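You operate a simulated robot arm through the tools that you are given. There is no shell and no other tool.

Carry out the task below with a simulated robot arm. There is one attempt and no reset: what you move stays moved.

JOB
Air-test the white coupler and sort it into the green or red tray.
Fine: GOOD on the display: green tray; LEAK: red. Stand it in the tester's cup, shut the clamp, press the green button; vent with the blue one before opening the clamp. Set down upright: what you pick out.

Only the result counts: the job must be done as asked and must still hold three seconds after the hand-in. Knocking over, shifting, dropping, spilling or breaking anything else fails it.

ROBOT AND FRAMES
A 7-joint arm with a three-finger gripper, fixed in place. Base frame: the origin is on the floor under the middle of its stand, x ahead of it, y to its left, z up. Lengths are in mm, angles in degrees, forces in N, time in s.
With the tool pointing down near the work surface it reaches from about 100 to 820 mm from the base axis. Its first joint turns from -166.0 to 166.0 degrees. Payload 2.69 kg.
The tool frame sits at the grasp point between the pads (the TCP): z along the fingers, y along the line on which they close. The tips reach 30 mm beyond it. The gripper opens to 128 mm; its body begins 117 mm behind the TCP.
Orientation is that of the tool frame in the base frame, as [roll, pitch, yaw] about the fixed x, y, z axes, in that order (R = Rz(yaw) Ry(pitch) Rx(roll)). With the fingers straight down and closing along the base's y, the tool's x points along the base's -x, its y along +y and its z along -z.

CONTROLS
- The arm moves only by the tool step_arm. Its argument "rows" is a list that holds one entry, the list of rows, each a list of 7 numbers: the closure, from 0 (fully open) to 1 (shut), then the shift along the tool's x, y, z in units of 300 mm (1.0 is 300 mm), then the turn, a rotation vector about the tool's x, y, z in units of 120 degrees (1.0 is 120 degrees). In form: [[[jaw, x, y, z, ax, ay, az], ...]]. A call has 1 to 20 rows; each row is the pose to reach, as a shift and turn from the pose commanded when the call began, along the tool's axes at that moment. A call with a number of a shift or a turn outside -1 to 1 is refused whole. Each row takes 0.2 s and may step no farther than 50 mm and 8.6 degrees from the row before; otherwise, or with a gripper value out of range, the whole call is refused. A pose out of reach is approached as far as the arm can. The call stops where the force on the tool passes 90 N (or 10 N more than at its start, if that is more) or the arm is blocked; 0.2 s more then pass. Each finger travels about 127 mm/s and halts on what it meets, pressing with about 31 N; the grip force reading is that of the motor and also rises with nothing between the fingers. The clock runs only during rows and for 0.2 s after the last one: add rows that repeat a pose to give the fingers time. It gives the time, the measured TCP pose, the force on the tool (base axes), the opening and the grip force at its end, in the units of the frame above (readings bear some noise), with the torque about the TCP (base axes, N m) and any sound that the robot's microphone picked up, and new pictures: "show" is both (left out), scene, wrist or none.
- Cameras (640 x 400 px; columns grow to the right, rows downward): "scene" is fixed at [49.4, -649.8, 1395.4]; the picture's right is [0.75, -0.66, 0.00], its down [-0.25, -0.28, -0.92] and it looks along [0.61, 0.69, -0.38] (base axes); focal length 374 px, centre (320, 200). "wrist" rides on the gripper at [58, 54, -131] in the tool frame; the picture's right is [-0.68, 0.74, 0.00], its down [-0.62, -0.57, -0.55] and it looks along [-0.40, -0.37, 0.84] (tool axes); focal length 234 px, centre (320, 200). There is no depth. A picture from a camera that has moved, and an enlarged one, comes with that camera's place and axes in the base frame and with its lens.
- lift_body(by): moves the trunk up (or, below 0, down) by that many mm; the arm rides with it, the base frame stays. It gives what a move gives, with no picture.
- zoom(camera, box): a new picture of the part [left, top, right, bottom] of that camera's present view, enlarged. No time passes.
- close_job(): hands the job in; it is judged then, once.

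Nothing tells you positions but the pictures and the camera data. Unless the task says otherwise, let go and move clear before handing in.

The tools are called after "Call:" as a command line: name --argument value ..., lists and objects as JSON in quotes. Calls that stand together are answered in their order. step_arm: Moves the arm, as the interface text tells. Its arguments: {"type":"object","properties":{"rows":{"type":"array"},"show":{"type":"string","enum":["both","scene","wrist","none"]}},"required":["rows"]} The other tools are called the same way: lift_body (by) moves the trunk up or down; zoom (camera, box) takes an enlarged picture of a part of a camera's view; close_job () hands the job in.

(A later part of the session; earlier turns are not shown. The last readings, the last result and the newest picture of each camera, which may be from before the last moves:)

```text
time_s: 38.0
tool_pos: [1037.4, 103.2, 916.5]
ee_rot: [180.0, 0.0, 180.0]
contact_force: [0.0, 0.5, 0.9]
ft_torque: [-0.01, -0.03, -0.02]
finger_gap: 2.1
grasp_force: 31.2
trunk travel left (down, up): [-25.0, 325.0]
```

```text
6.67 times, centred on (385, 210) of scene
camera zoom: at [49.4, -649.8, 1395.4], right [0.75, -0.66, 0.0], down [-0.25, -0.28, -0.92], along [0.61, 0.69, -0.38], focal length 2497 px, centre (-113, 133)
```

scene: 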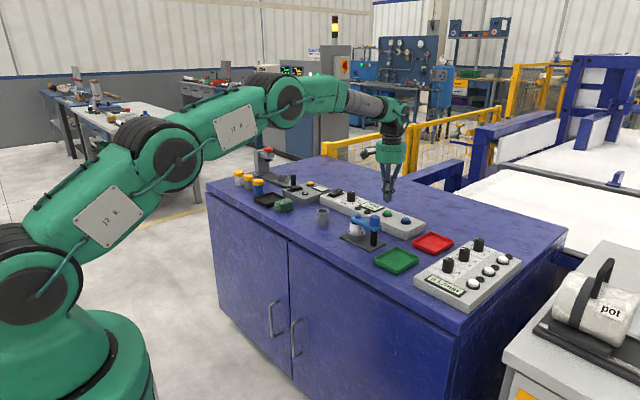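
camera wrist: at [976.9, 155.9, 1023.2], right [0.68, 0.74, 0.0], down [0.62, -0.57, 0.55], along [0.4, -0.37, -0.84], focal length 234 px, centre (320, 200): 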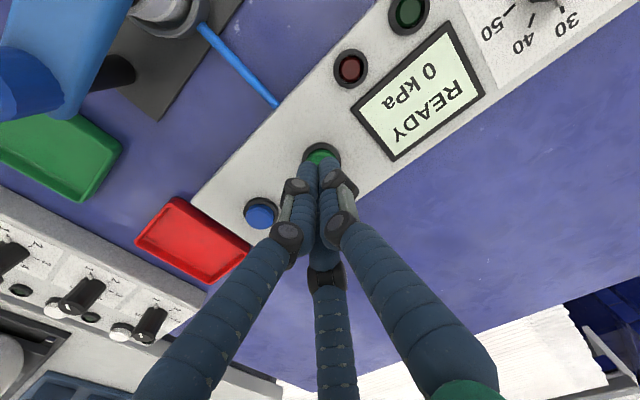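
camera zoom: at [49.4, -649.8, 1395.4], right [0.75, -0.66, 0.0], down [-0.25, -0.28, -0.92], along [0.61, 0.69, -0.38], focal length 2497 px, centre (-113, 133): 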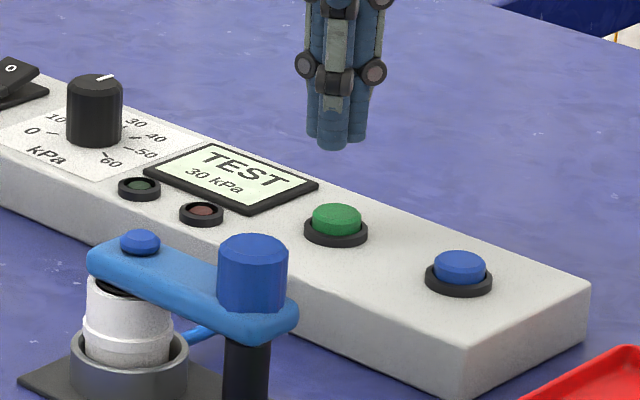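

Pressure is building (30 kPa). While waiting, I'll move above the blue button without pressing it.

Call:
step_arm --rows '[[[1.0, 0, -0.09, 0, 0, 0, 0], [1.0, 0, -0.18, 0, 0, 0, 0], [1.0, 0, -0.265, 0, 0, 0, 0], [1.0, 0, -0.265, 0, 0, 0, 0], [1.0, 0, -0.265, 0, 0, 0, 0], [1.0, 0, -0.265, 0, 0, 0, 0], [1.0, 0, -0.265, 0, 0, 0, 0], [1.0, 0, -0.265, 0, 0, 0, 0], [1.0, 0, -0.265, 0, 0, 0, 0], [1.0, 0, -0.265, 0, 0, 0, 0], [1.0, 0, -0.265, 0, 0, 0, 0], [1.0, 0, -0.265, 0, 0, 0, 0]]]'

Call:
zoom --camera "scene" --box '[340, 180, 430, 240]'

Call:
zoom --camera "wrist" --box '[240, 100, 400, 220]'

```text
time_s: 40.5
tool_pos: [1037.7, 23.2, 915.8]
ee_rot: [-180.0, 0.0, 179.9]
contact_force: [0.4, -0.1, -0.1]
ft_torque: [-0.01, -0.01, -0.04]
finger_gap: 2.3
grasp_force: 31.5
trunk travel left (down, up): [-25.0, 325.0]
camera wrist: at [978.3, 77.8, 1047.8], right [0.68, 0.74, 0.0], down [0.62, -0.57, 0.55], along [0.4, -0.37, -0.84], focal length 234 px, centre (320, 200)
```

scene: 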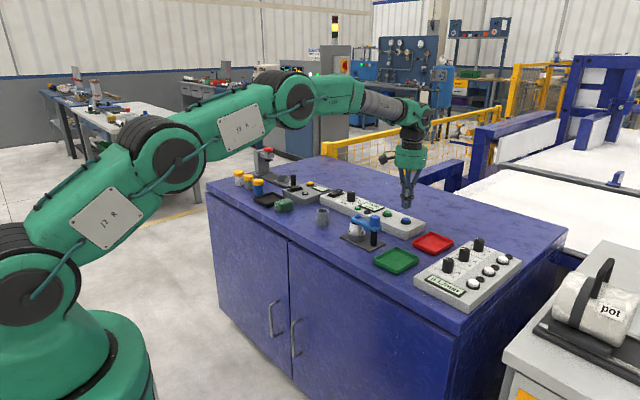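
wrist: 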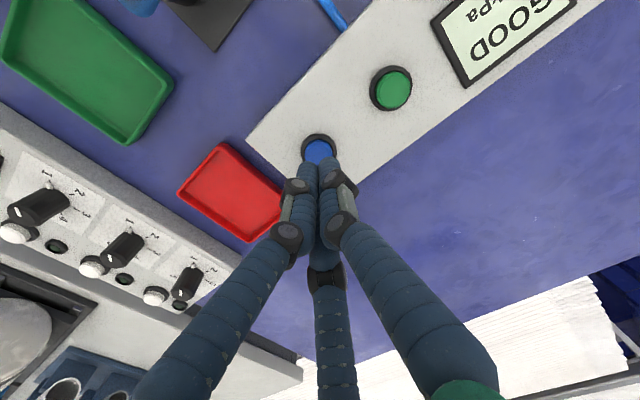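

```text
6.67 times, centred on (385, 210) of scene
camera zoom: at [49.4, -649.8, 1395.4], right [0.75, -0.66, 0.0], down [-0.25, -0.28, -0.92], along [0.61, 0.69, -0.38], focal length 2497 px, centre (-113, 133)
```

zoom: 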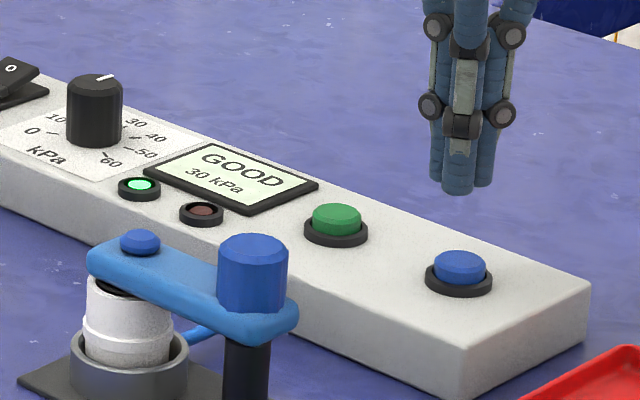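

```text
3.33 times, centred on (320, 160) of wrist
camera zoom: at [978.3, 77.8, 1047.8], right [0.68, 0.74, 0.0], down [0.62, -0.57, 0.55], along [0.4, -0.37, -0.84], focal length 781 px, centre (320, 333)
```

zoom: 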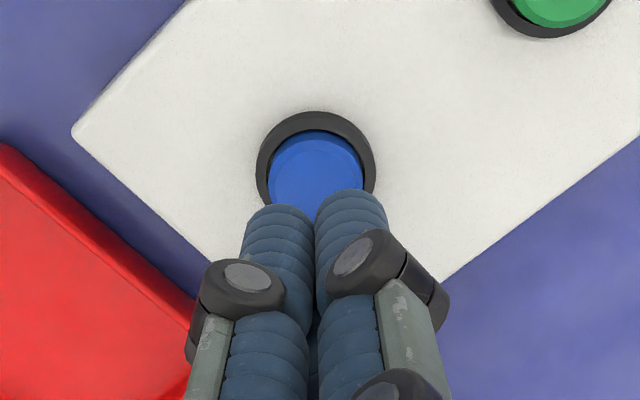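

Result: GOOD at 30 kPa with the green lamp lit, so this goes in the green tray. Now venting with the blue button.

Call:
step_arm --rows '[[[1.0, -0.002, -0.003, 0.05, 0, 0, 0], [1.0, -0.002, -0.003, 0.1, 0, 0, 0], [1.0, -0.002, -0.003, 0.12, 0, 0, 0], [1.0, -0.002, -0.003, 0.137, 0, 0, 0], [1.0, -0.002, -0.003, 0.137, 0, 0, 0]]]' --show "none"

```text
time_s: 41.8
tool_pos: [1038.2, 22.7, 875.2]
ee_rot: [180.0, -0.1, 180.0]
contact_force: [-0.2, 0.2, 0.0]
ft_torque: [0.02, -0.02, 0.0]
finger_gap: 1.9
grasp_force: 31.3
trunk travel left (down, up): [-25.0, 325.0]
```

Call:
step_arm --rows '[[[1.0, 0, 0, 0.007, 0, 0, 0], [1.0, 0, 0, 0.014, 0, 0, 0], [1.0, 0, 0, 0.014, 0, 0, 0]]]' --show "scene"

Call:
zoom --camera "scene" --box '[340, 180, 430, 240]'

```text
time_s: 42.5
tool_pos: [1037.9, 23.8, 870.6]
ee_rot: [180.0, 0.0, 180.0]
contact_force: [0.5, 0.3, 1.9]
ft_torque: [-0.01, -0.03, 0.02]
finger_gap: 1.9
grasp_force: 31.3
trunk travel left (down, up): [-25.0, 325.0]
heard: click
```

scene: 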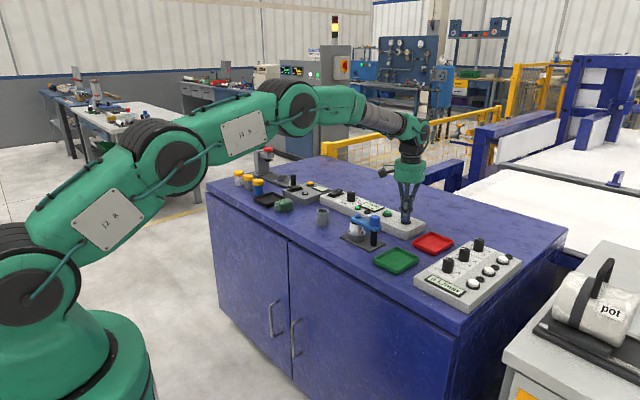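

```text
6.67 times, centred on (385, 210) of scene
camera zoom: at [49.4, -649.8, 1395.4], right [0.75, -0.66, 0.0], down [-0.25, -0.28, -0.92], along [0.61, 0.69, -0.38], focal length 2497 px, centre (-113, 133)
```

zoom: 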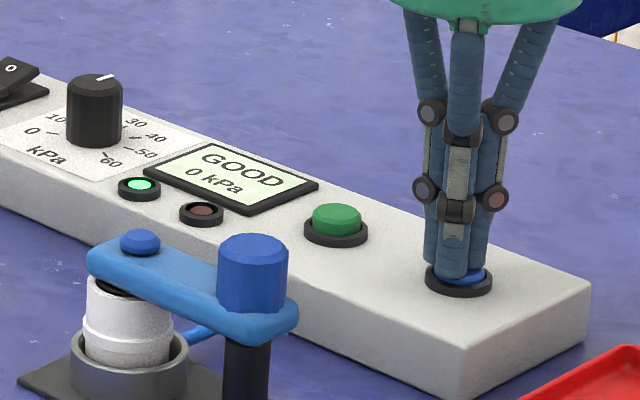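

Pressure is vented (0 kPa, GOOD still displayed). I'll rise clear and travel over to the −x side of the clamp arm to swing it back open.

Call:
step_arm --rows '[[[1.0, 0, 0, -0.1, 0, 0, 0], [1.0, 0, 0, -0.2, 0, 0, 0], [1.0, 0, 0, -0.32, 0, 0, 0], [1.0, 0.13, 0.036, -0.32, 0, 0, 0], [1.0, 0.27, 0.072, -0.32, 0, 0, 0], [1.0, 0.41, 0.108, -0.32, 0, 0, 0], [1.0, 0.54, 0.144, -0.32, 0, 0, 0], [1.0, 0.67, 0.178, -0.32, 0, 0, 0], [1.0, 0.67, 0.178, -0.32, 0, 0, 0], [1.0, 0.67, 0.178, -0.32, 0, 0, 0]]]'

Call:
zoom --camera "scene" --box '[320, 150, 420, 250]'

Call:
zoom --camera "wrist" --box '[180, 60, 460, 260]'

```text
time_s: 44.8
tool_pos: [837.9, 77.2, 967.8]
ee_rot: [-180.0, 0.0, 180.0]
contact_force: [0.3, -0.4, 0.4]
ft_torque: [0.01, -0.01, 0.0]
finger_gap: 2.2
grasp_force: 31.2
trunk travel left (down, up): [-25.0, 325.0]
camera wrist: at [778.1, 131.7, 1099.1], right [0.68, 0.74, 0.0], down [0.62, -0.57, 0.55], along [0.4, -0.37, -0.84], focal length 234 px, centre (320, 200)
```

scene: 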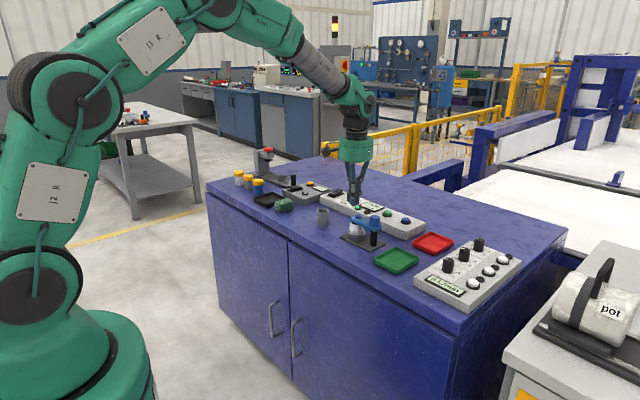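
wrist: 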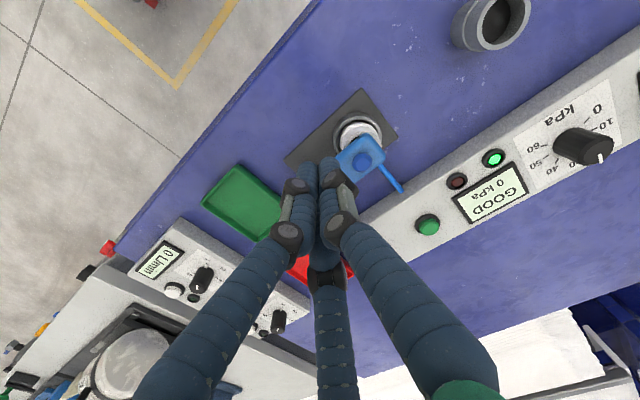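

```text
4.00 times, centred on (370, 200) of scene
camera zoom: at [49.4, -649.8, 1395.4], right [0.75, -0.66, 0.0], down [-0.25, -0.28, -0.92], along [0.61, 0.69, -0.38], focal length 1498 px, centre (120, 200)
```

zoom: 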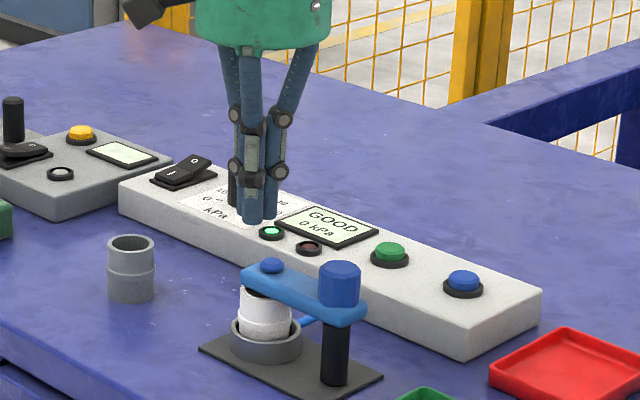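

```text
2.00 times, centred on (320, 160) of wrist
camera zoom: at [778.1, 131.7, 1099.1], right [0.68, 0.74, 0.0], down [0.62, -0.57, 0.55], along [0.4, -0.37, -0.84], focal length 468 px, centre (320, 280)
```

zoom: 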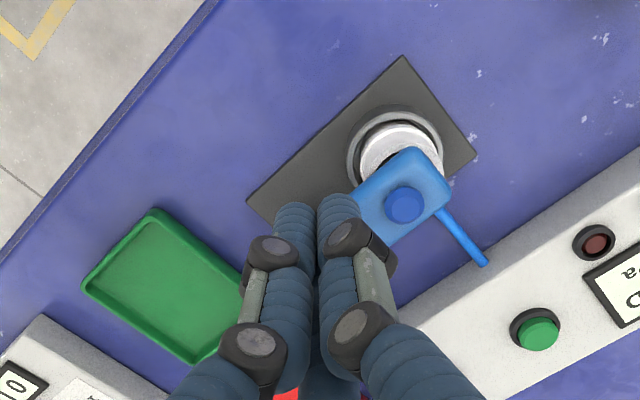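

Positioned at (836,78), clear of the arm's −x face. Lowering to tip height z≈868, which is above the coupler top but level with the arm.

Call:
step_arm --rows '[[[1.0, 0, 0, 0.08, 0, 0, 0], [1.0, 0, 0, 0.16, 0, 0, 0], [1.0, 0, 0, 0.234, 0, 0, 0], [1.0, 0, 0, 0.234, 0, 0, 0]]]'

Call:
zoom --camera "scene" --box '[330, 170, 410, 250]'

Call:
zoom --camera "wrist" --box '[200, 60, 440, 240]'

```text
time_s: 45.8
tool_pos: [837.3, 77.0, 896.6]
ee_rot: [-180.0, -0.1, -180.0]
contact_force: [-0.1, -0.4, 0.1]
ft_torque: [0.0, -0.02, -0.01]
finger_gap: 2.3
grasp_force: 31.7
trunk travel left (down, up): [-25.0, 325.0]
camera wrist: at [777.5, 131.2, 1026.9], right [0.68, 0.74, 0.0], down [0.62, -0.57, 0.55], along [0.4, -0.37, -0.84], focal length 234 px, centre (320, 200)
```

scene: 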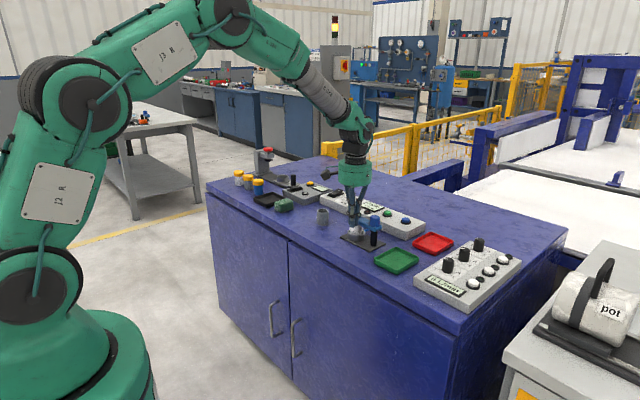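
wrist: 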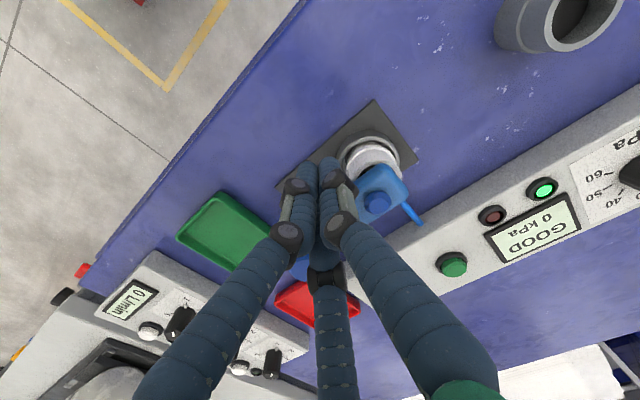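

```text
5.00 times, centred on (370, 210) of scene
camera zoom: at [49.4, -649.8, 1395.4], right [0.75, -0.66, 0.0], down [-0.25, -0.28, -0.92], along [0.61, 0.69, -0.38], focal length 1873 px, centre (70, 150)
```

zoom: 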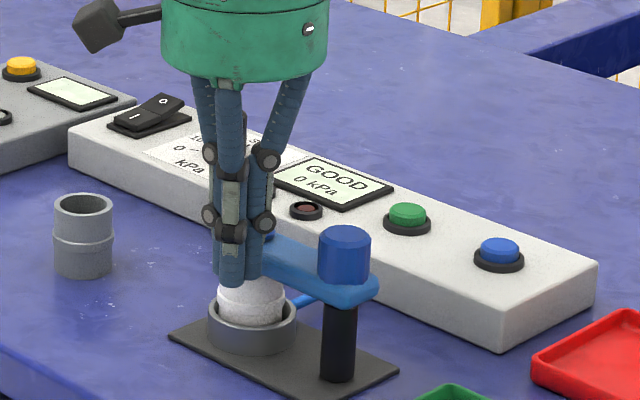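

```text
2.22 times, centred on (320, 150) of wrist
camera zoom: at [777.5, 131.2, 1026.9], right [0.68, 0.74, 0.0], down [0.62, -0.57, 0.55], along [0.4, -0.37, -0.84], focal length 520 px, centre (320, 311)
```

zoom: 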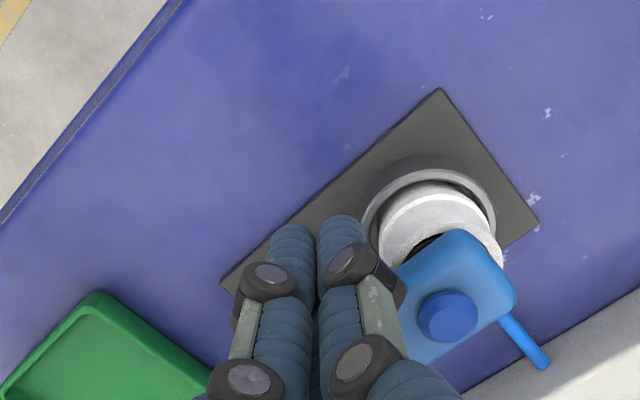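

Everything is clear. Swinging the clamp open: first to about 60°, then check the coupler.

Call:
step_arm --rows '[[[1.0, -0.032, -0.0007, 0, 0, 0, 0], [1.0, -0.0533, 0.0123, 0, 0, 0, 0], [1.0, -0.076, 0.0223, 0, 0, 0, 0], [1.0, -0.1007, 0.0297, 0, 0, 0, 0], [1.0, -0.126, 0.0337, 0, 0, 0, 0]]]'

Call:
zoom --camera "scene" --box '[330, 170, 410, 250]'

Call:
zoom --camera "wrist" --box '[200, 60, 440, 240]'

```text
time_s: 47.0
tool_pos: [874.4, 86.7, 896.4]
ee_rot: [180.0, 0.0, 179.9]
contact_force: [0.0, -0.1, -0.5]
ft_torque: [0.0, -0.02, -0.01]
finger_gap: 2.3
grasp_force: 31.5
trunk travel left (down, up): [-25.0, 325.0]
camera wrist: at [814.9, 141.0, 1027.7], right [0.68, 0.74, 0.0], down [0.62, -0.57, 0.55], along [0.4, -0.37, -0.84], focal length 234 px, centre (320, 200)
```

scene: 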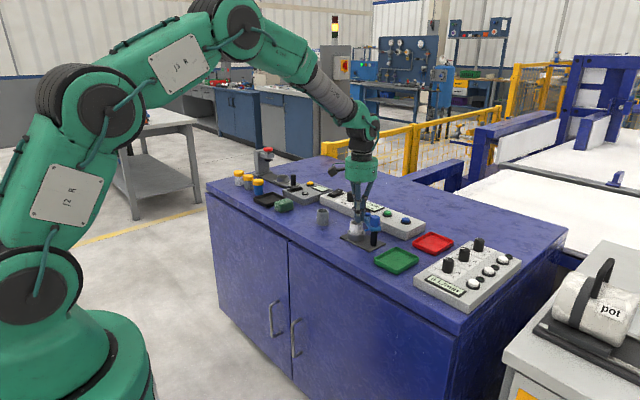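
wrist: 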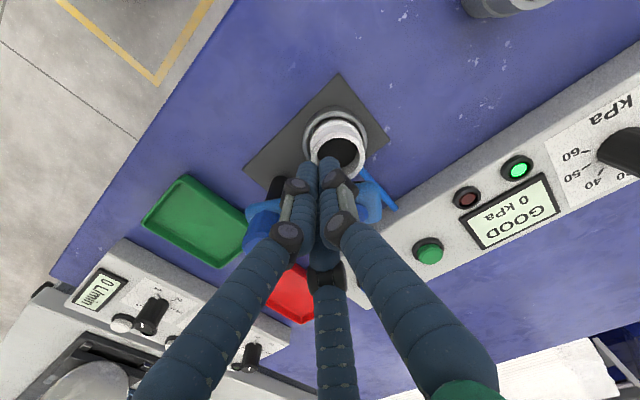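

```text
5.00 times, centred on (370, 210) of scene
camera zoom: at [49.4, -649.8, 1395.4], right [0.75, -0.66, 0.0], down [-0.25, -0.28, -0.92], along [0.61, 0.69, -0.38], focal length 1873 px, centre (70, 150)
```

zoom: 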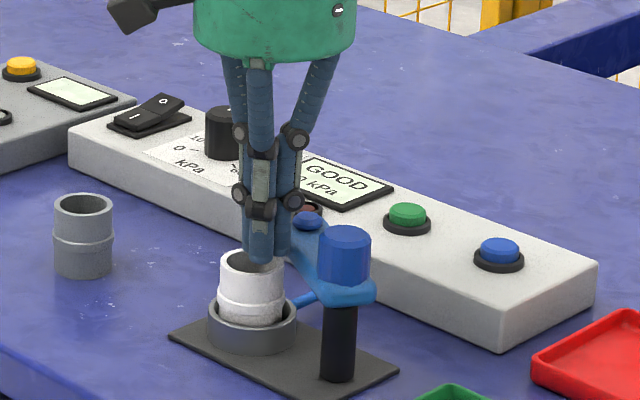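

```text
2.22 times, centred on (320, 150) of wrist
camera zoom: at [814.9, 141.0, 1027.7], right [0.68, 0.74, 0.0], down [0.62, -0.57, 0.55], along [0.4, -0.37, -0.84], focal length 520 px, centre (320, 311)
```

zoom: 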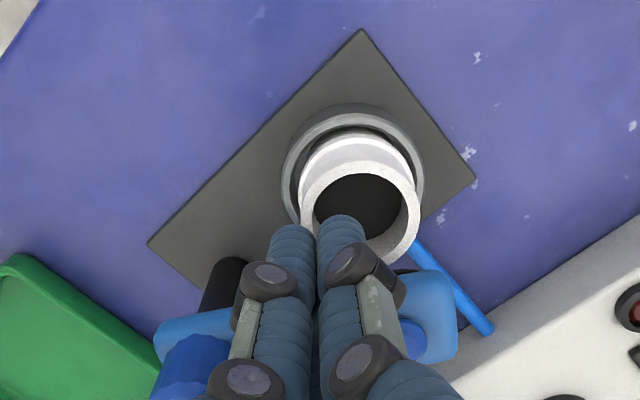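

The coupler is undisturbed. Continuing the swing to fully open.

Call:
step_arm --rows '[[[1.0, -0.026, 0.0003, 0, 0, 0, 0], [1.0, -0.0527, -0.003, 0, 0, 0, 0], [1.0, -0.079, -0.011, 0, 0, 0, 0], [1.0, -0.104, -0.0223, 0, 0, 0, 0], [1.0, -0.1273, -0.038, 0, 0, 0, 0], [1.0, -0.1483, -0.0567, 0, 0, 0, 0], [1.0, -0.1667, -0.078, 0, 0, 0, 0], [1.0, -0.1813, -0.101, 0, 0, 0, 0], [1.0, -0.1813, -0.101, 0, 0, 0, 0]]]'

Call:
zoom --camera "scene" --box '[340, 170, 420, 250]'

Call:
zoom --camera "wrist" --box '[200, 20, 440, 220]'

```text
time_s: 49.0
tool_pos: [929.5, 55.6, 896.4]
ee_rot: [-180.0, 0.0, 180.0]
contact_force: [0.1, -0.6, 1.1]
ft_torque: [-0.01, -0.02, -0.03]
finger_gap: 1.9
grasp_force: 31.5
trunk travel left (down, up): [-25.0, 325.0]
camera wrist: at [870.1, 110.4, 1027.4], right [0.68, 0.74, 0.0], down [0.62, -0.57, 0.55], along [0.4, -0.37, -0.84], focal length 234 px, centre (320, 200)
```

scene: 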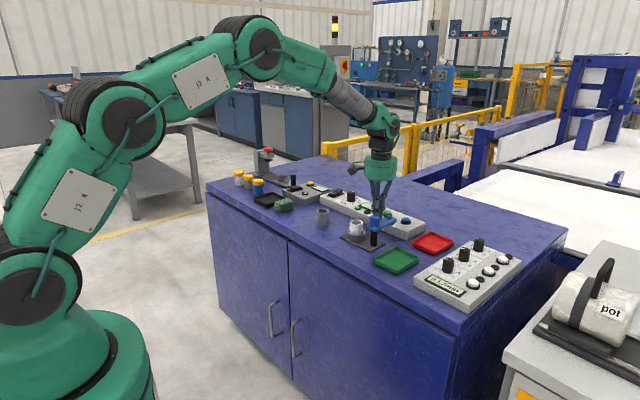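
wrist: 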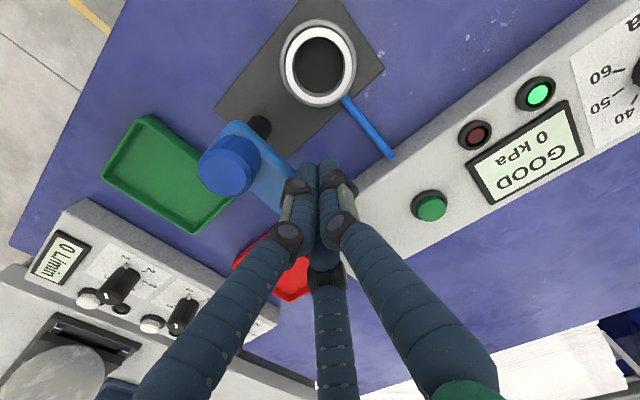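

```text
5.00 times, centred on (380, 210) of scene
camera zoom: at [49.4, -649.8, 1395.4], right [0.75, -0.66, 0.0], down [-0.25, -0.28, -0.92], along [0.61, 0.69, -0.38], focal length 1873 px, centre (20, 150)
```

zoom: 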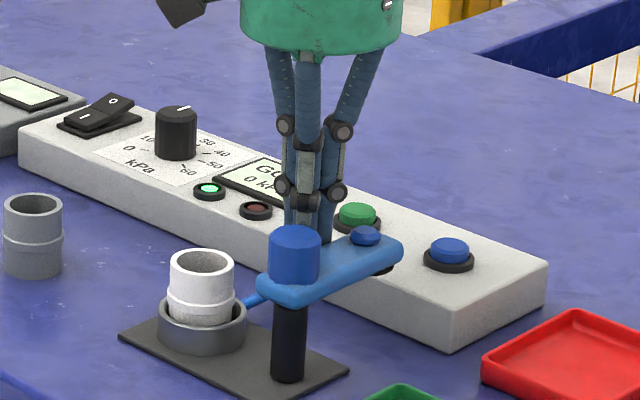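

```text
2.00 times, centred on (320, 120) of wrist
camera zoom: at [870.1, 110.4, 1027.4], right [0.68, 0.74, 0.0], down [0.62, -0.57, 0.55], along [0.4, -0.37, -0.84], focal length 468 px, centre (320, 360)
```

zoom: 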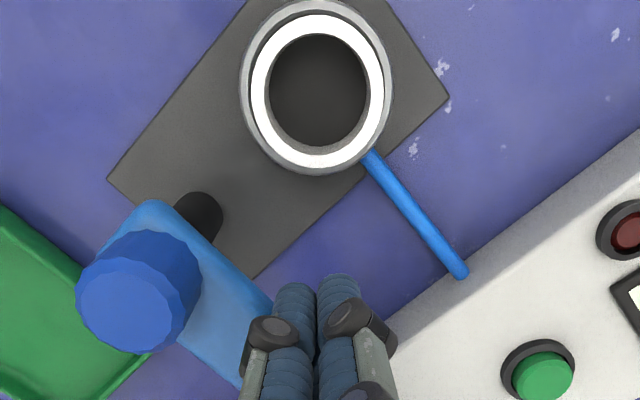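

The clamp is back to its original open position. The coupler centre measures (876.6,103.5) in a near-vertical view. I'll rise, open the fingers to 64 mm and move above it.

Call:
step_arm --rows '[[[1.0, 0, 0, -0.1, 0, 0, 0], [1.0, 0, 0, -0.2, 0, 0, 0], [1.0, 0, 0, -0.28, 0, 0, 0], [0.8, 0.06, 0.05, -0.28, 0, 0, 0], [0.6, 0.12, 0.105, -0.28, 0, 0, 0], [0.5, 0.1717, 0.157, -0.28, 0, 0, 0], [0.5, 0.1717, 0.157, -0.28, 0, 0, 0]]]'

Call:
zoom --camera "wrist" --box '[240, 70, 400, 190]'

```text
time_s: 50.5
tool_pos: [877.6, 103.8, 979.8]
ee_rot: [179.9, 0.0, 179.9]
contact_force: [0.0, -1.4, 0.3]
ft_torque: [-0.01, 0.0, 0.01]
finger_gap: 64.1
grasp_force: 0.1
trunk travel left (down, up): [-25.0, 325.0]
camera wrist: at [817.7, 158.3, 1110.3], right [0.68, 0.74, 0.0], down [0.62, -0.57, 0.55], along [0.4, -0.37, -0.84], focal length 234 px, centre (320, 200)
```

scene: 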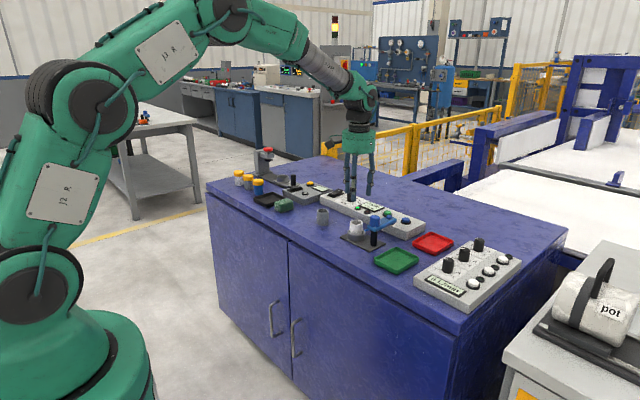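
wrist: 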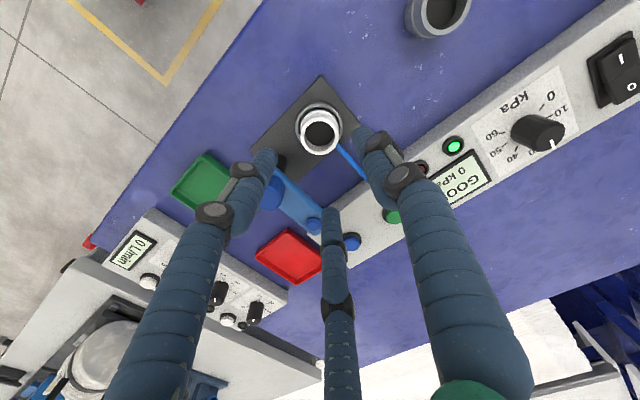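

```text
3.33 times, centred on (320, 130) of wrist
camera zoom: at [817.7, 158.3, 1110.3], right [0.68, 0.74, 0.0], down [0.62, -0.57, 0.55], along [0.4, -0.37, -0.84], focal length 781 px, centre (320, 433)
```

zoom: 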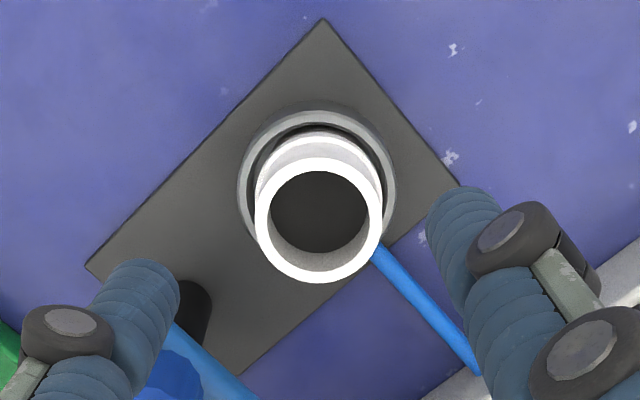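

Centring is within about 1.5 mm. I'll apply the small correction and descend around the coupler.

Call:
step_arm --rows '[[[0.5, -0.002, -0.002, 0.12, 0, 0, 0], [0.5, -0.0043, -0.0037, 0.24, 0, 0, 0], [0.5, -0.0043, -0.0037, 0.33, 0, 0, 0], [0.5, -0.0043, -0.0037, 0.378, 0, 0, 0], [0.5, -0.0043, -0.0037, 0.378, 0, 0, 0]]]'

Call:
zoom --camera "scene" --box '[330, 190, 400, 250]'

Call:
zoom --camera "wrist" --box '[240, 100, 400, 220]'

```text
time_s: 51.8
tool_pos: [880.7, 102.0, 865.2]
ee_rot: [180.0, 0.0, -180.0]
contact_force: [-0.6, -0.1, -1.4]
ft_torque: [-0.02, 0.0, 0.01]
finger_gap: 64.1
grasp_force: 0.0
trunk travel left (down, up): [-25.0, 325.0]
camera wrist: at [819.5, 156.1, 995.6], right [0.68, 0.74, 0.0], down [0.62, -0.57, 0.55], along [0.4, -0.37, -0.84], focal length 234 px, centre (320, 200)
```

scene: 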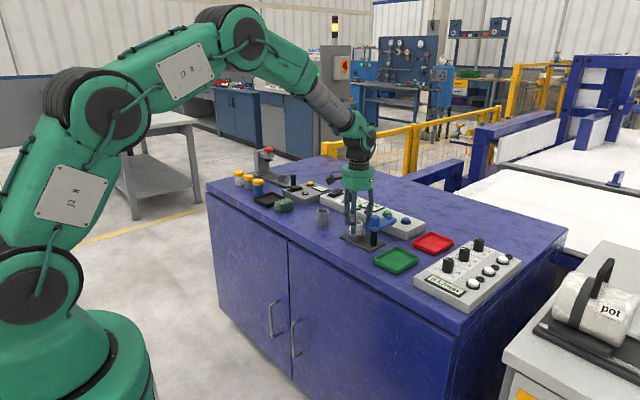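
wrist: 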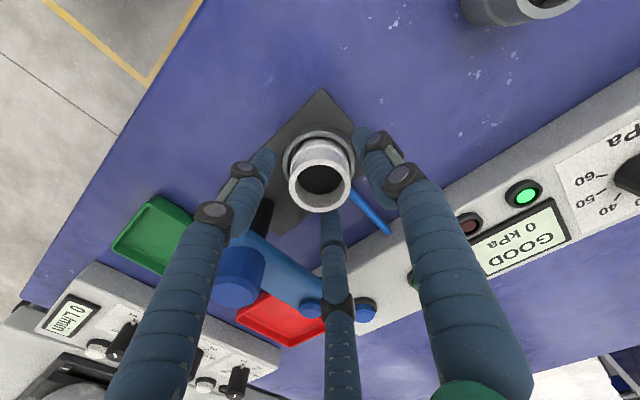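

```text
6.67 times, centred on (365, 220) of scene
camera zoom: at [49.4, -649.8, 1395.4], right [0.75, -0.66, 0.0], down [-0.25, -0.28, -0.92], along [0.61, 0.69, -0.38], focal length 2497 px, centre (20, 67)
```

zoom: 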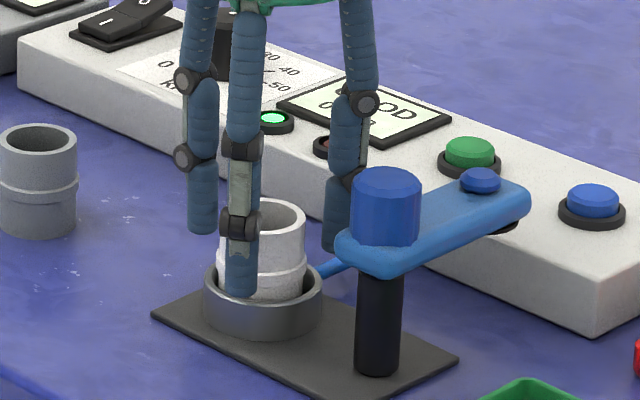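

```text
3.33 times, centred on (320, 160) of wrist
camera zoom: at [819.5, 156.1, 995.6], right [0.68, 0.74, 0.0], down [0.62, -0.57, 0.55], along [0.4, -0.37, -0.84], focal length 781 px, centre (320, 333)
```

zoom: 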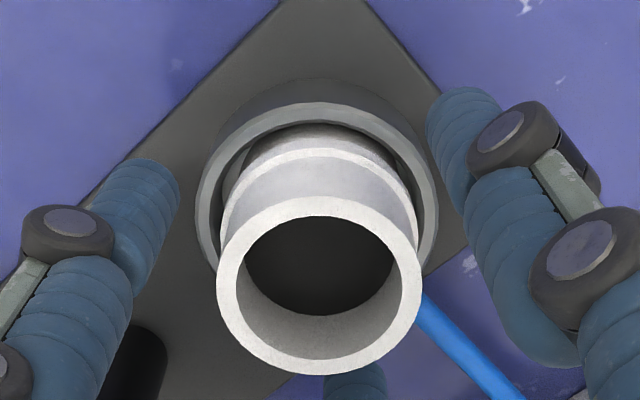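

The coupler is centred between the fingers. Closing the grip.

Call:
step_arm --rows '[[[0.6, 0, 0, 0, 0, 0, 0], [0.65, 0, 0, 0, 0, 0, 0], [0.75, 0, 0, 0, 0, 0, 0], [0.85, 0, 0, 0, 0, 0, 0], [0.85, 0, 0, 0, 0, 0, 0]]]' --show "none"

```text
time_s: 53.0
tool_pos: [878.5, 101.8, 864.4]
ee_rot: [179.9, 0.0, -180.0]
contact_force: [0.4, -0.3, -0.8]
ft_torque: [0.02, -0.01, -0.02]
finger_gap: 39.0
grasp_force: 31.0
trunk travel left (down, up): [-25.0, 325.0]
```

Gripped (39 mm, 31 N). Lifting slowly out of the cup.

Call:
step_arm --rows '[[[0.85, 0, 0, -0.03, 0, 0, 0], [0.85, 0, 0, -0.08, 0, 0, 0], [0.85, 0, 0, -0.16, 0, 0, 0], [0.85, 0, 0, -0.28, 0, 0, 0], [0.85, 0, 0, -0.4, 0, 0, 0], [0.85, 0, 0, -0.47, 0, 0, 0], [0.85, 0, 0, -0.47, 0, 0, 0]]]'

Call:
zoom --camera "scene" --box '[330, 150, 430, 250]'

Call:
zoom --camera "wrist" --box '[140, 100, 340, 260]'

```text
time_s: 54.5
tool_pos: [877.8, 101.1, 1007.4]
ee_rot: [180.0, 0.0, -180.0]
contact_force: [-0.5, -0.8, 0.3]
ft_torque: [0.01, -0.01, -0.01]
finger_gap: 38.8
grasp_force: 30.4
trunk travel left (down, up): [-25.0, 325.0]
camera wrist: at [818.7, 155.8, 1137.5], right [0.68, 0.74, 0.0], down [0.62, -0.57, 0.55], along [0.4, -0.37, -0.84], focal length 234 px, centre (320, 200)
```

scene: 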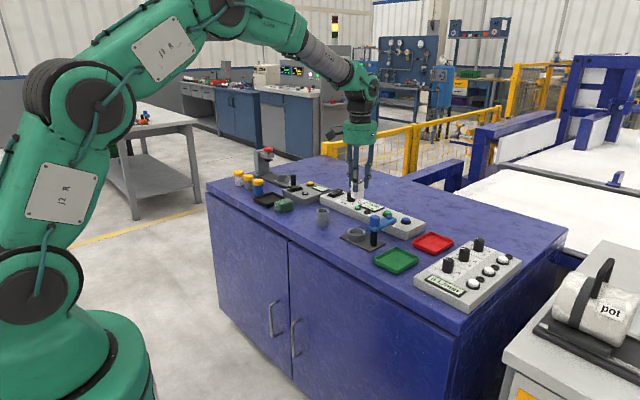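
wrist: 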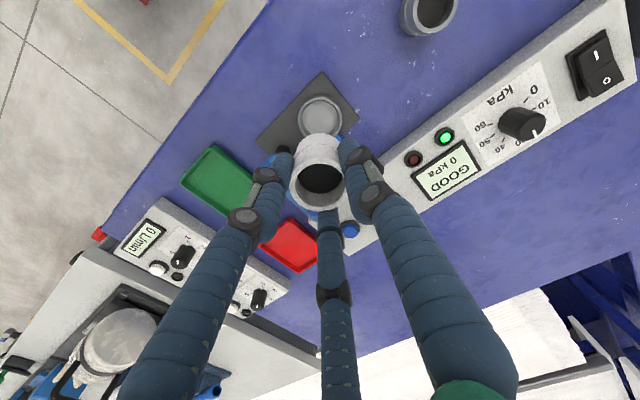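

```text
4.00 times, centred on (380, 200) of scene
camera zoom: at [49.4, -649.8, 1395.4], right [0.75, -0.66, 0.0], down [-0.25, -0.28, -0.92], along [0.61, 0.69, -0.38], focal length 1498 px, centre (80, 200)
```

zoom: 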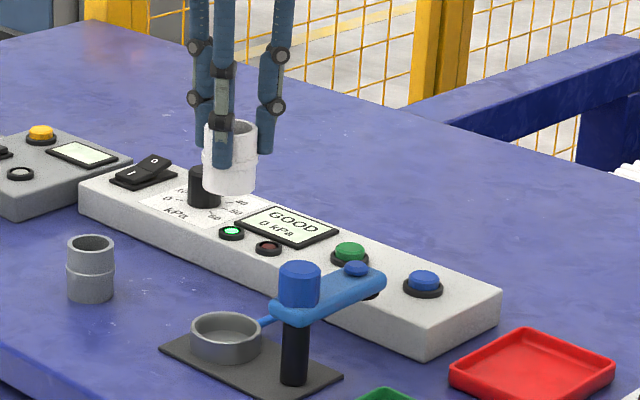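

```text
2.50 times, centred on (240, 180) of wrist
camera zoom: at [818.7, 155.8, 1137.5], right [0.68, 0.74, 0.0], down [0.62, -0.57, 0.55], along [0.4, -0.37, -0.84], focal length 585 px, centre (520, 250)
```

zoom: 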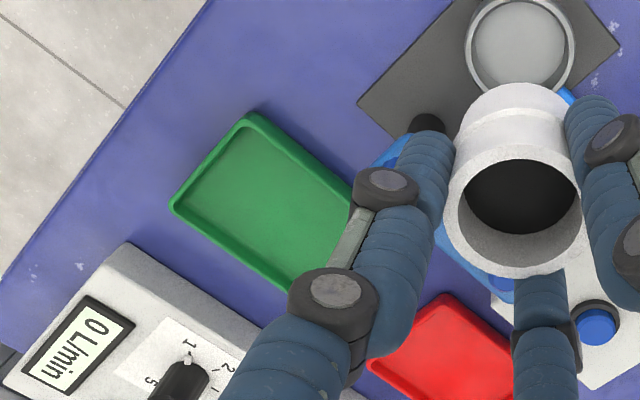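

Clean extraction. The green tray spans x≈800–903, y≈−127 to −38, so its centre is about (852,−82). I'll move there at height, with the coupler bottom about 45 mm above the hub.

Call:
step_arm --rows '[[[0.85, 0.012, -0.09, 0, 0, 0, 0], [0.85, 0.028, -0.21, 0, 0, 0, 0], [0.85, 0.046, -0.34, 0, 0, 0, 0], [0.85, 0.063, -0.47, 0, 0, 0, 0], [0.85, 0.077, -0.57, 0, 0, 0, 0], [0.85, 0.0823, -0.6127, 0, 0, 0, 0], [0.85, 0.0823, -0.6127, 0, 0, 0, 0]]]'

Call:
zoom --camera "scene" --box '[350, 160, 450, 280]'

Call:
zoom --camera "wrist" --box '[220, 60, 420, 220]'

```text
time_s: 56.1
tool_pos: [854.3, -80.8, 1007.0]
ee_rot: [-180.0, 0.0, -180.0]
contact_force: [0.2, -0.3, -0.9]
ft_torque: [0.04, 0.01, 0.02]
finger_gap: 39.1
grasp_force: 31.0
trunk travel left (down, up): [-25.0, 325.0]
camera wrist: at [794.0, -26.5, 1138.1], right [0.68, 0.74, 0.0], down [0.62, -0.57, 0.55], along [0.4, -0.37, -0.84], focal length 234 px, centre (320, 200)
```

scene: 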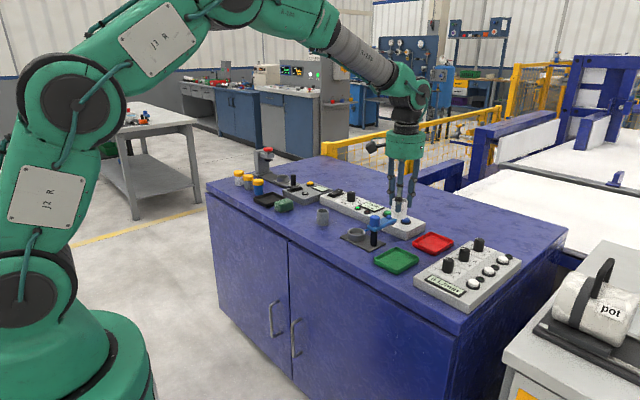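
wrist: 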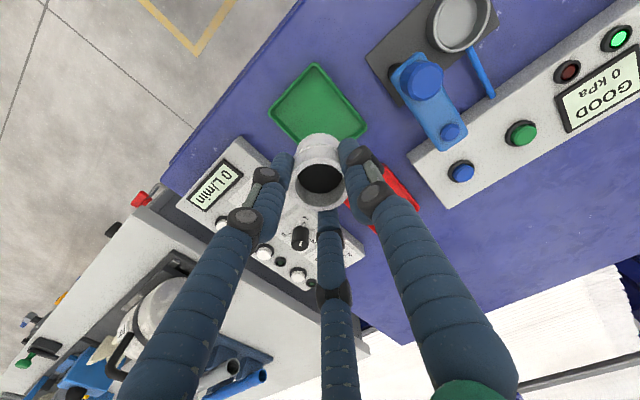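

```text
3.33 times, centred on (400, 220) of scene
camera zoom: at [49.4, -649.8, 1395.4], right [0.75, -0.66, 0.0], down [-0.25, -0.28, -0.92], along [0.61, 0.69, -0.38], focal length 1248 px, centre (53, 133)
```

zoom: 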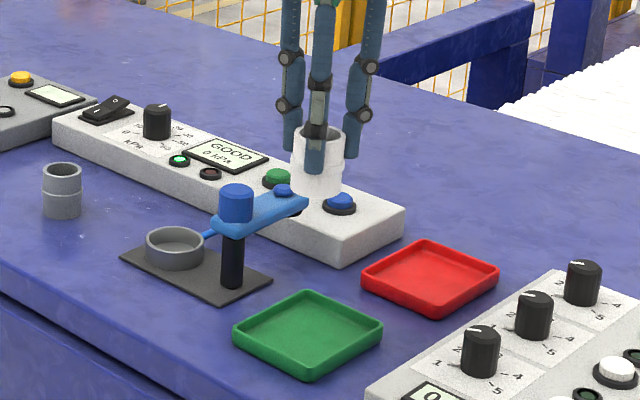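

```text
2.50 times, centred on (320, 140) of wrist
camera zoom: at [794.0, -26.5, 1138.1], right [0.68, 0.74, 0.0], down [0.62, -0.57, 0.55], along [0.4, -0.37, -0.84], focal length 585 px, centre (320, 350)
```

zoom: 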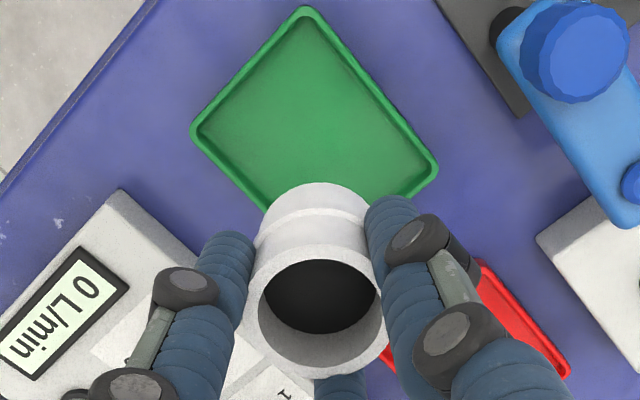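

Over the tray, about 2.5 mm from its centre. Descending to just above the tray floor.

Call:
step_arm --rows '[[[0.85, -0.0033, -0.0083, 0.12, 0, 0, 0], [0.85, -0.0033, -0.0083, 0.24, 0, 0, 0], [0.85, -0.0033, -0.0083, 0.35, 0, 0, 0], [0.85, -0.0033, -0.0083, 0.42, 0, 0, 0], [0.85, -0.0033, -0.0083, 0.455, 0, 0, 0], [0.85, -0.0033, -0.0083, 0.455, 0, 0, 0]]]'

Call:
zoom --camera "scene" --box '[360, 200, 440, 280]'

Call:
zoom --camera "wrist" --box '[220, 80, 420, 240]'

```text
time_s: 57.5
tool_pos: [855.7, -85.1, 870.8]
ee_rot: [180.0, 0.0, -180.0]
contact_force: [-0.3, -0.4, -0.3]
ft_torque: [0.02, 0.01, -0.02]
finger_gap: 39.1
grasp_force: 30.8
trunk travel left (down, up): [-25.0, 325.0]
camera wrist: at [795.8, -31.4, 1001.9], right [0.68, 0.74, 0.0], down [0.62, -0.57, 0.55], along [0.4, -0.37, -0.84], focal length 234 px, centre (320, 200)
```

scene: 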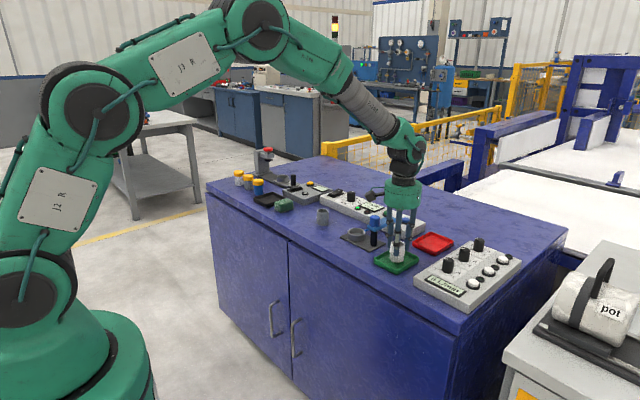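
wrist: 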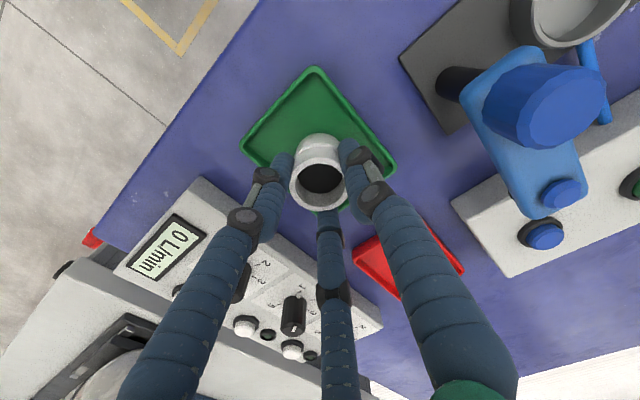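

```text
5.00 times, centred on (400, 240) of scene
camera zoom: at [49.4, -649.8, 1395.4], right [0.75, -0.66, 0.0], down [-0.25, -0.28, -0.92], along [0.61, 0.69, -0.38], focal length 1873 px, centre (-80, 0)
```

zoom: 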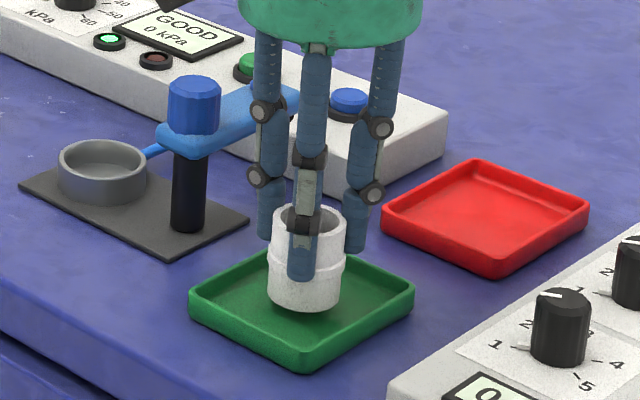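

```text
2.50 times, centred on (320, 160) of wrist
camera zoom: at [795.8, -31.4, 1001.9], right [0.68, 0.74, 0.0], down [0.62, -0.57, 0.55], along [0.4, -0.37, -0.84], focal length 585 px, centre (320, 300)
```

zoom: 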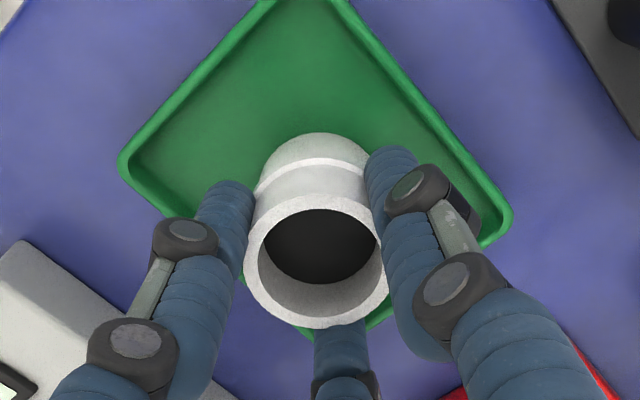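

It's inside the tray outline just above the floor. Stepping down until it touches.

Call:
step_arm --rows '[[[0.85, 0, 0, 0.01, 0, 0, 0], [0.85, 0, 0, 0.02, 0, 0, 0], [0.85, 0, 0, 0.02, 0, 0, 0]]]' --show "none"

```text
time_s: 58.4
tool_pos: [855.7, -84.7, 864.3]
ee_rot: [-180.0, 0.0, -180.0]
contact_force: [-0.6, 0.0, -0.7]
ft_torque: [0.0, 0.0, -0.03]
finger_gap: 38.7
grasp_force: 31.4
trunk travel left (down, up): [-25.0, 325.0]
```

Call:
step_arm --rows '[[[0.85, 0, 0, 0.005, 0, 0, 0], [0.85, 0, 0, 0.01, 0, 0, 0], [0.85, 0, 0, 0.01, 0, 0, 0]]]' --show "none"

```text
time_s: 59.1
tool_pos: [855.4, -85.3, 861.8]
ee_rot: [179.9, 0.0, -180.0]
contact_force: [0.4, 0.5, 0.6]
ft_torque: [0.0, 0.0, -0.02]
finger_gap: 39.1
grasp_force: 30.9
trunk travel left (down, up): [-25.0, 325.0]
```

Call:
step_arm --rows '[[[0.85, 0, 0, 0.004, 0, 0, 0], [0.85, 0, 0, 0.008, 0, 0, 0], [0.85, 0, 0, 0.008, 0, 0, 0]]]' --show "none"

```text
time_s: 60.0
tool_pos: [854.9, -84.1, 860.8]
ee_rot: [179.9, 0.1, 180.0]
contact_force: [-3.2, -2.3, 12.8]
ft_torque: [-0.1, 0.1, 0.02]
finger_gap: 39.0
grasp_force: 31.1
trunk travel left (down, up): [-25.0, 325.0]
```

Contact with the tray floor (about 13 N). Releasing gently.

Call:
step_arm --rows '[[[0.68, 0, 0, 0, 0, 0, 0], [0.63, 0, 0, 0, 0, 0, 0], [0.57, 0, 0, 0, 0, 0, 0], [0.52, 0, 0, 0, 0, 0, 0], [0.52, 0, 0, 0, 0, 0, 0]]]'

Call:
zoom --camera "scene" --box '[360, 200, 440, 280]'

Call:
zoom --camera "wrist" --box '[220, 80, 420, 240]'

```text
time_s: 61.1
tool_pos: [855.8, -84.5, 860.4]
ee_rot: [-180.0, 0.1, 180.0]
contact_force: [-0.2, 0.5, 0.7]
ft_torque: [0.0, 0.0, 0.02]
finger_gap: 61.4
grasp_force: 0.0
trunk travel left (down, up): [-25.0, 325.0]
camera wrist: at [796.1, -29.9, 990.9], right [0.68, 0.74, 0.0], down [0.62, -0.57, 0.55], along [0.4, -0.37, -0.84], focal length 234 px, centre (320, 200)
```

scene: 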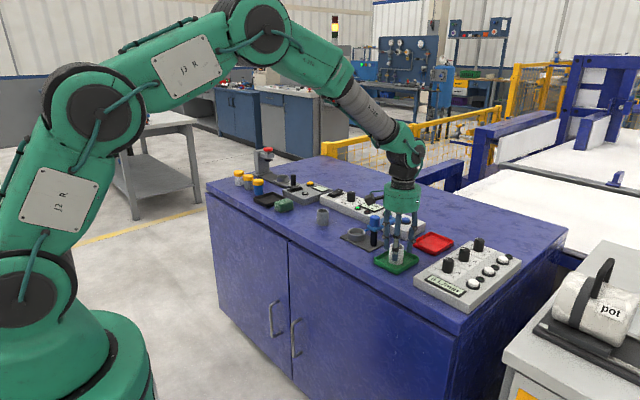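
wrist: 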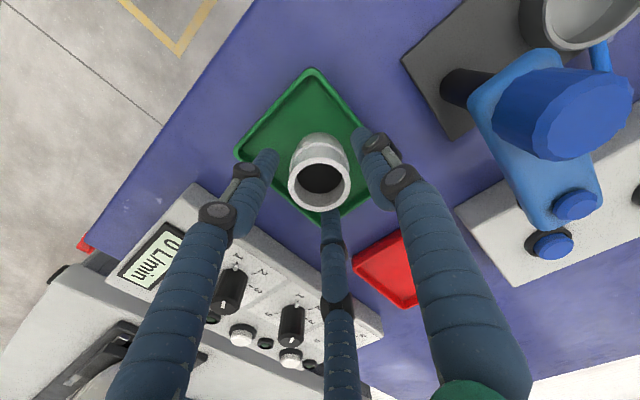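

```text
5.00 times, centred on (400, 240) of scene
camera zoom: at [49.4, -649.8, 1395.4], right [0.75, -0.66, 0.0], down [-0.25, -0.28, -0.92], along [0.61, 0.69, -0.38], focal length 1873 px, centre (-80, 0)
```

zoom: 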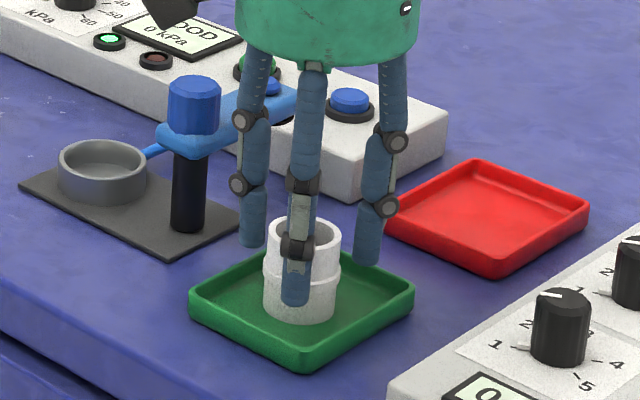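

```text
2.50 times, centred on (320, 160) of wrist
camera zoom: at [796.1, -29.9, 990.9], right [0.68, 0.74, 0.0], down [0.62, -0.57, 0.55], along [0.4, -0.37, -0.84], focal length 585 px, centre (320, 300)
```

zoom: 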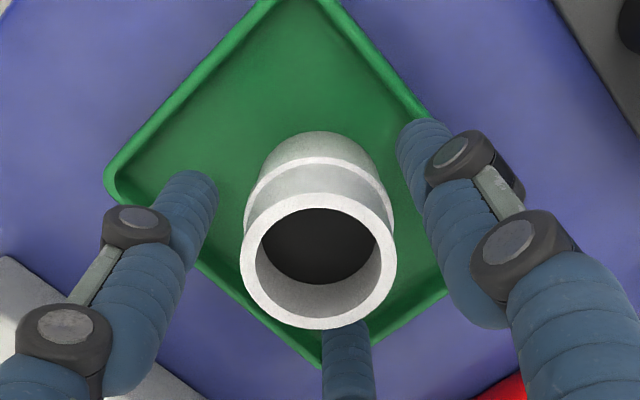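

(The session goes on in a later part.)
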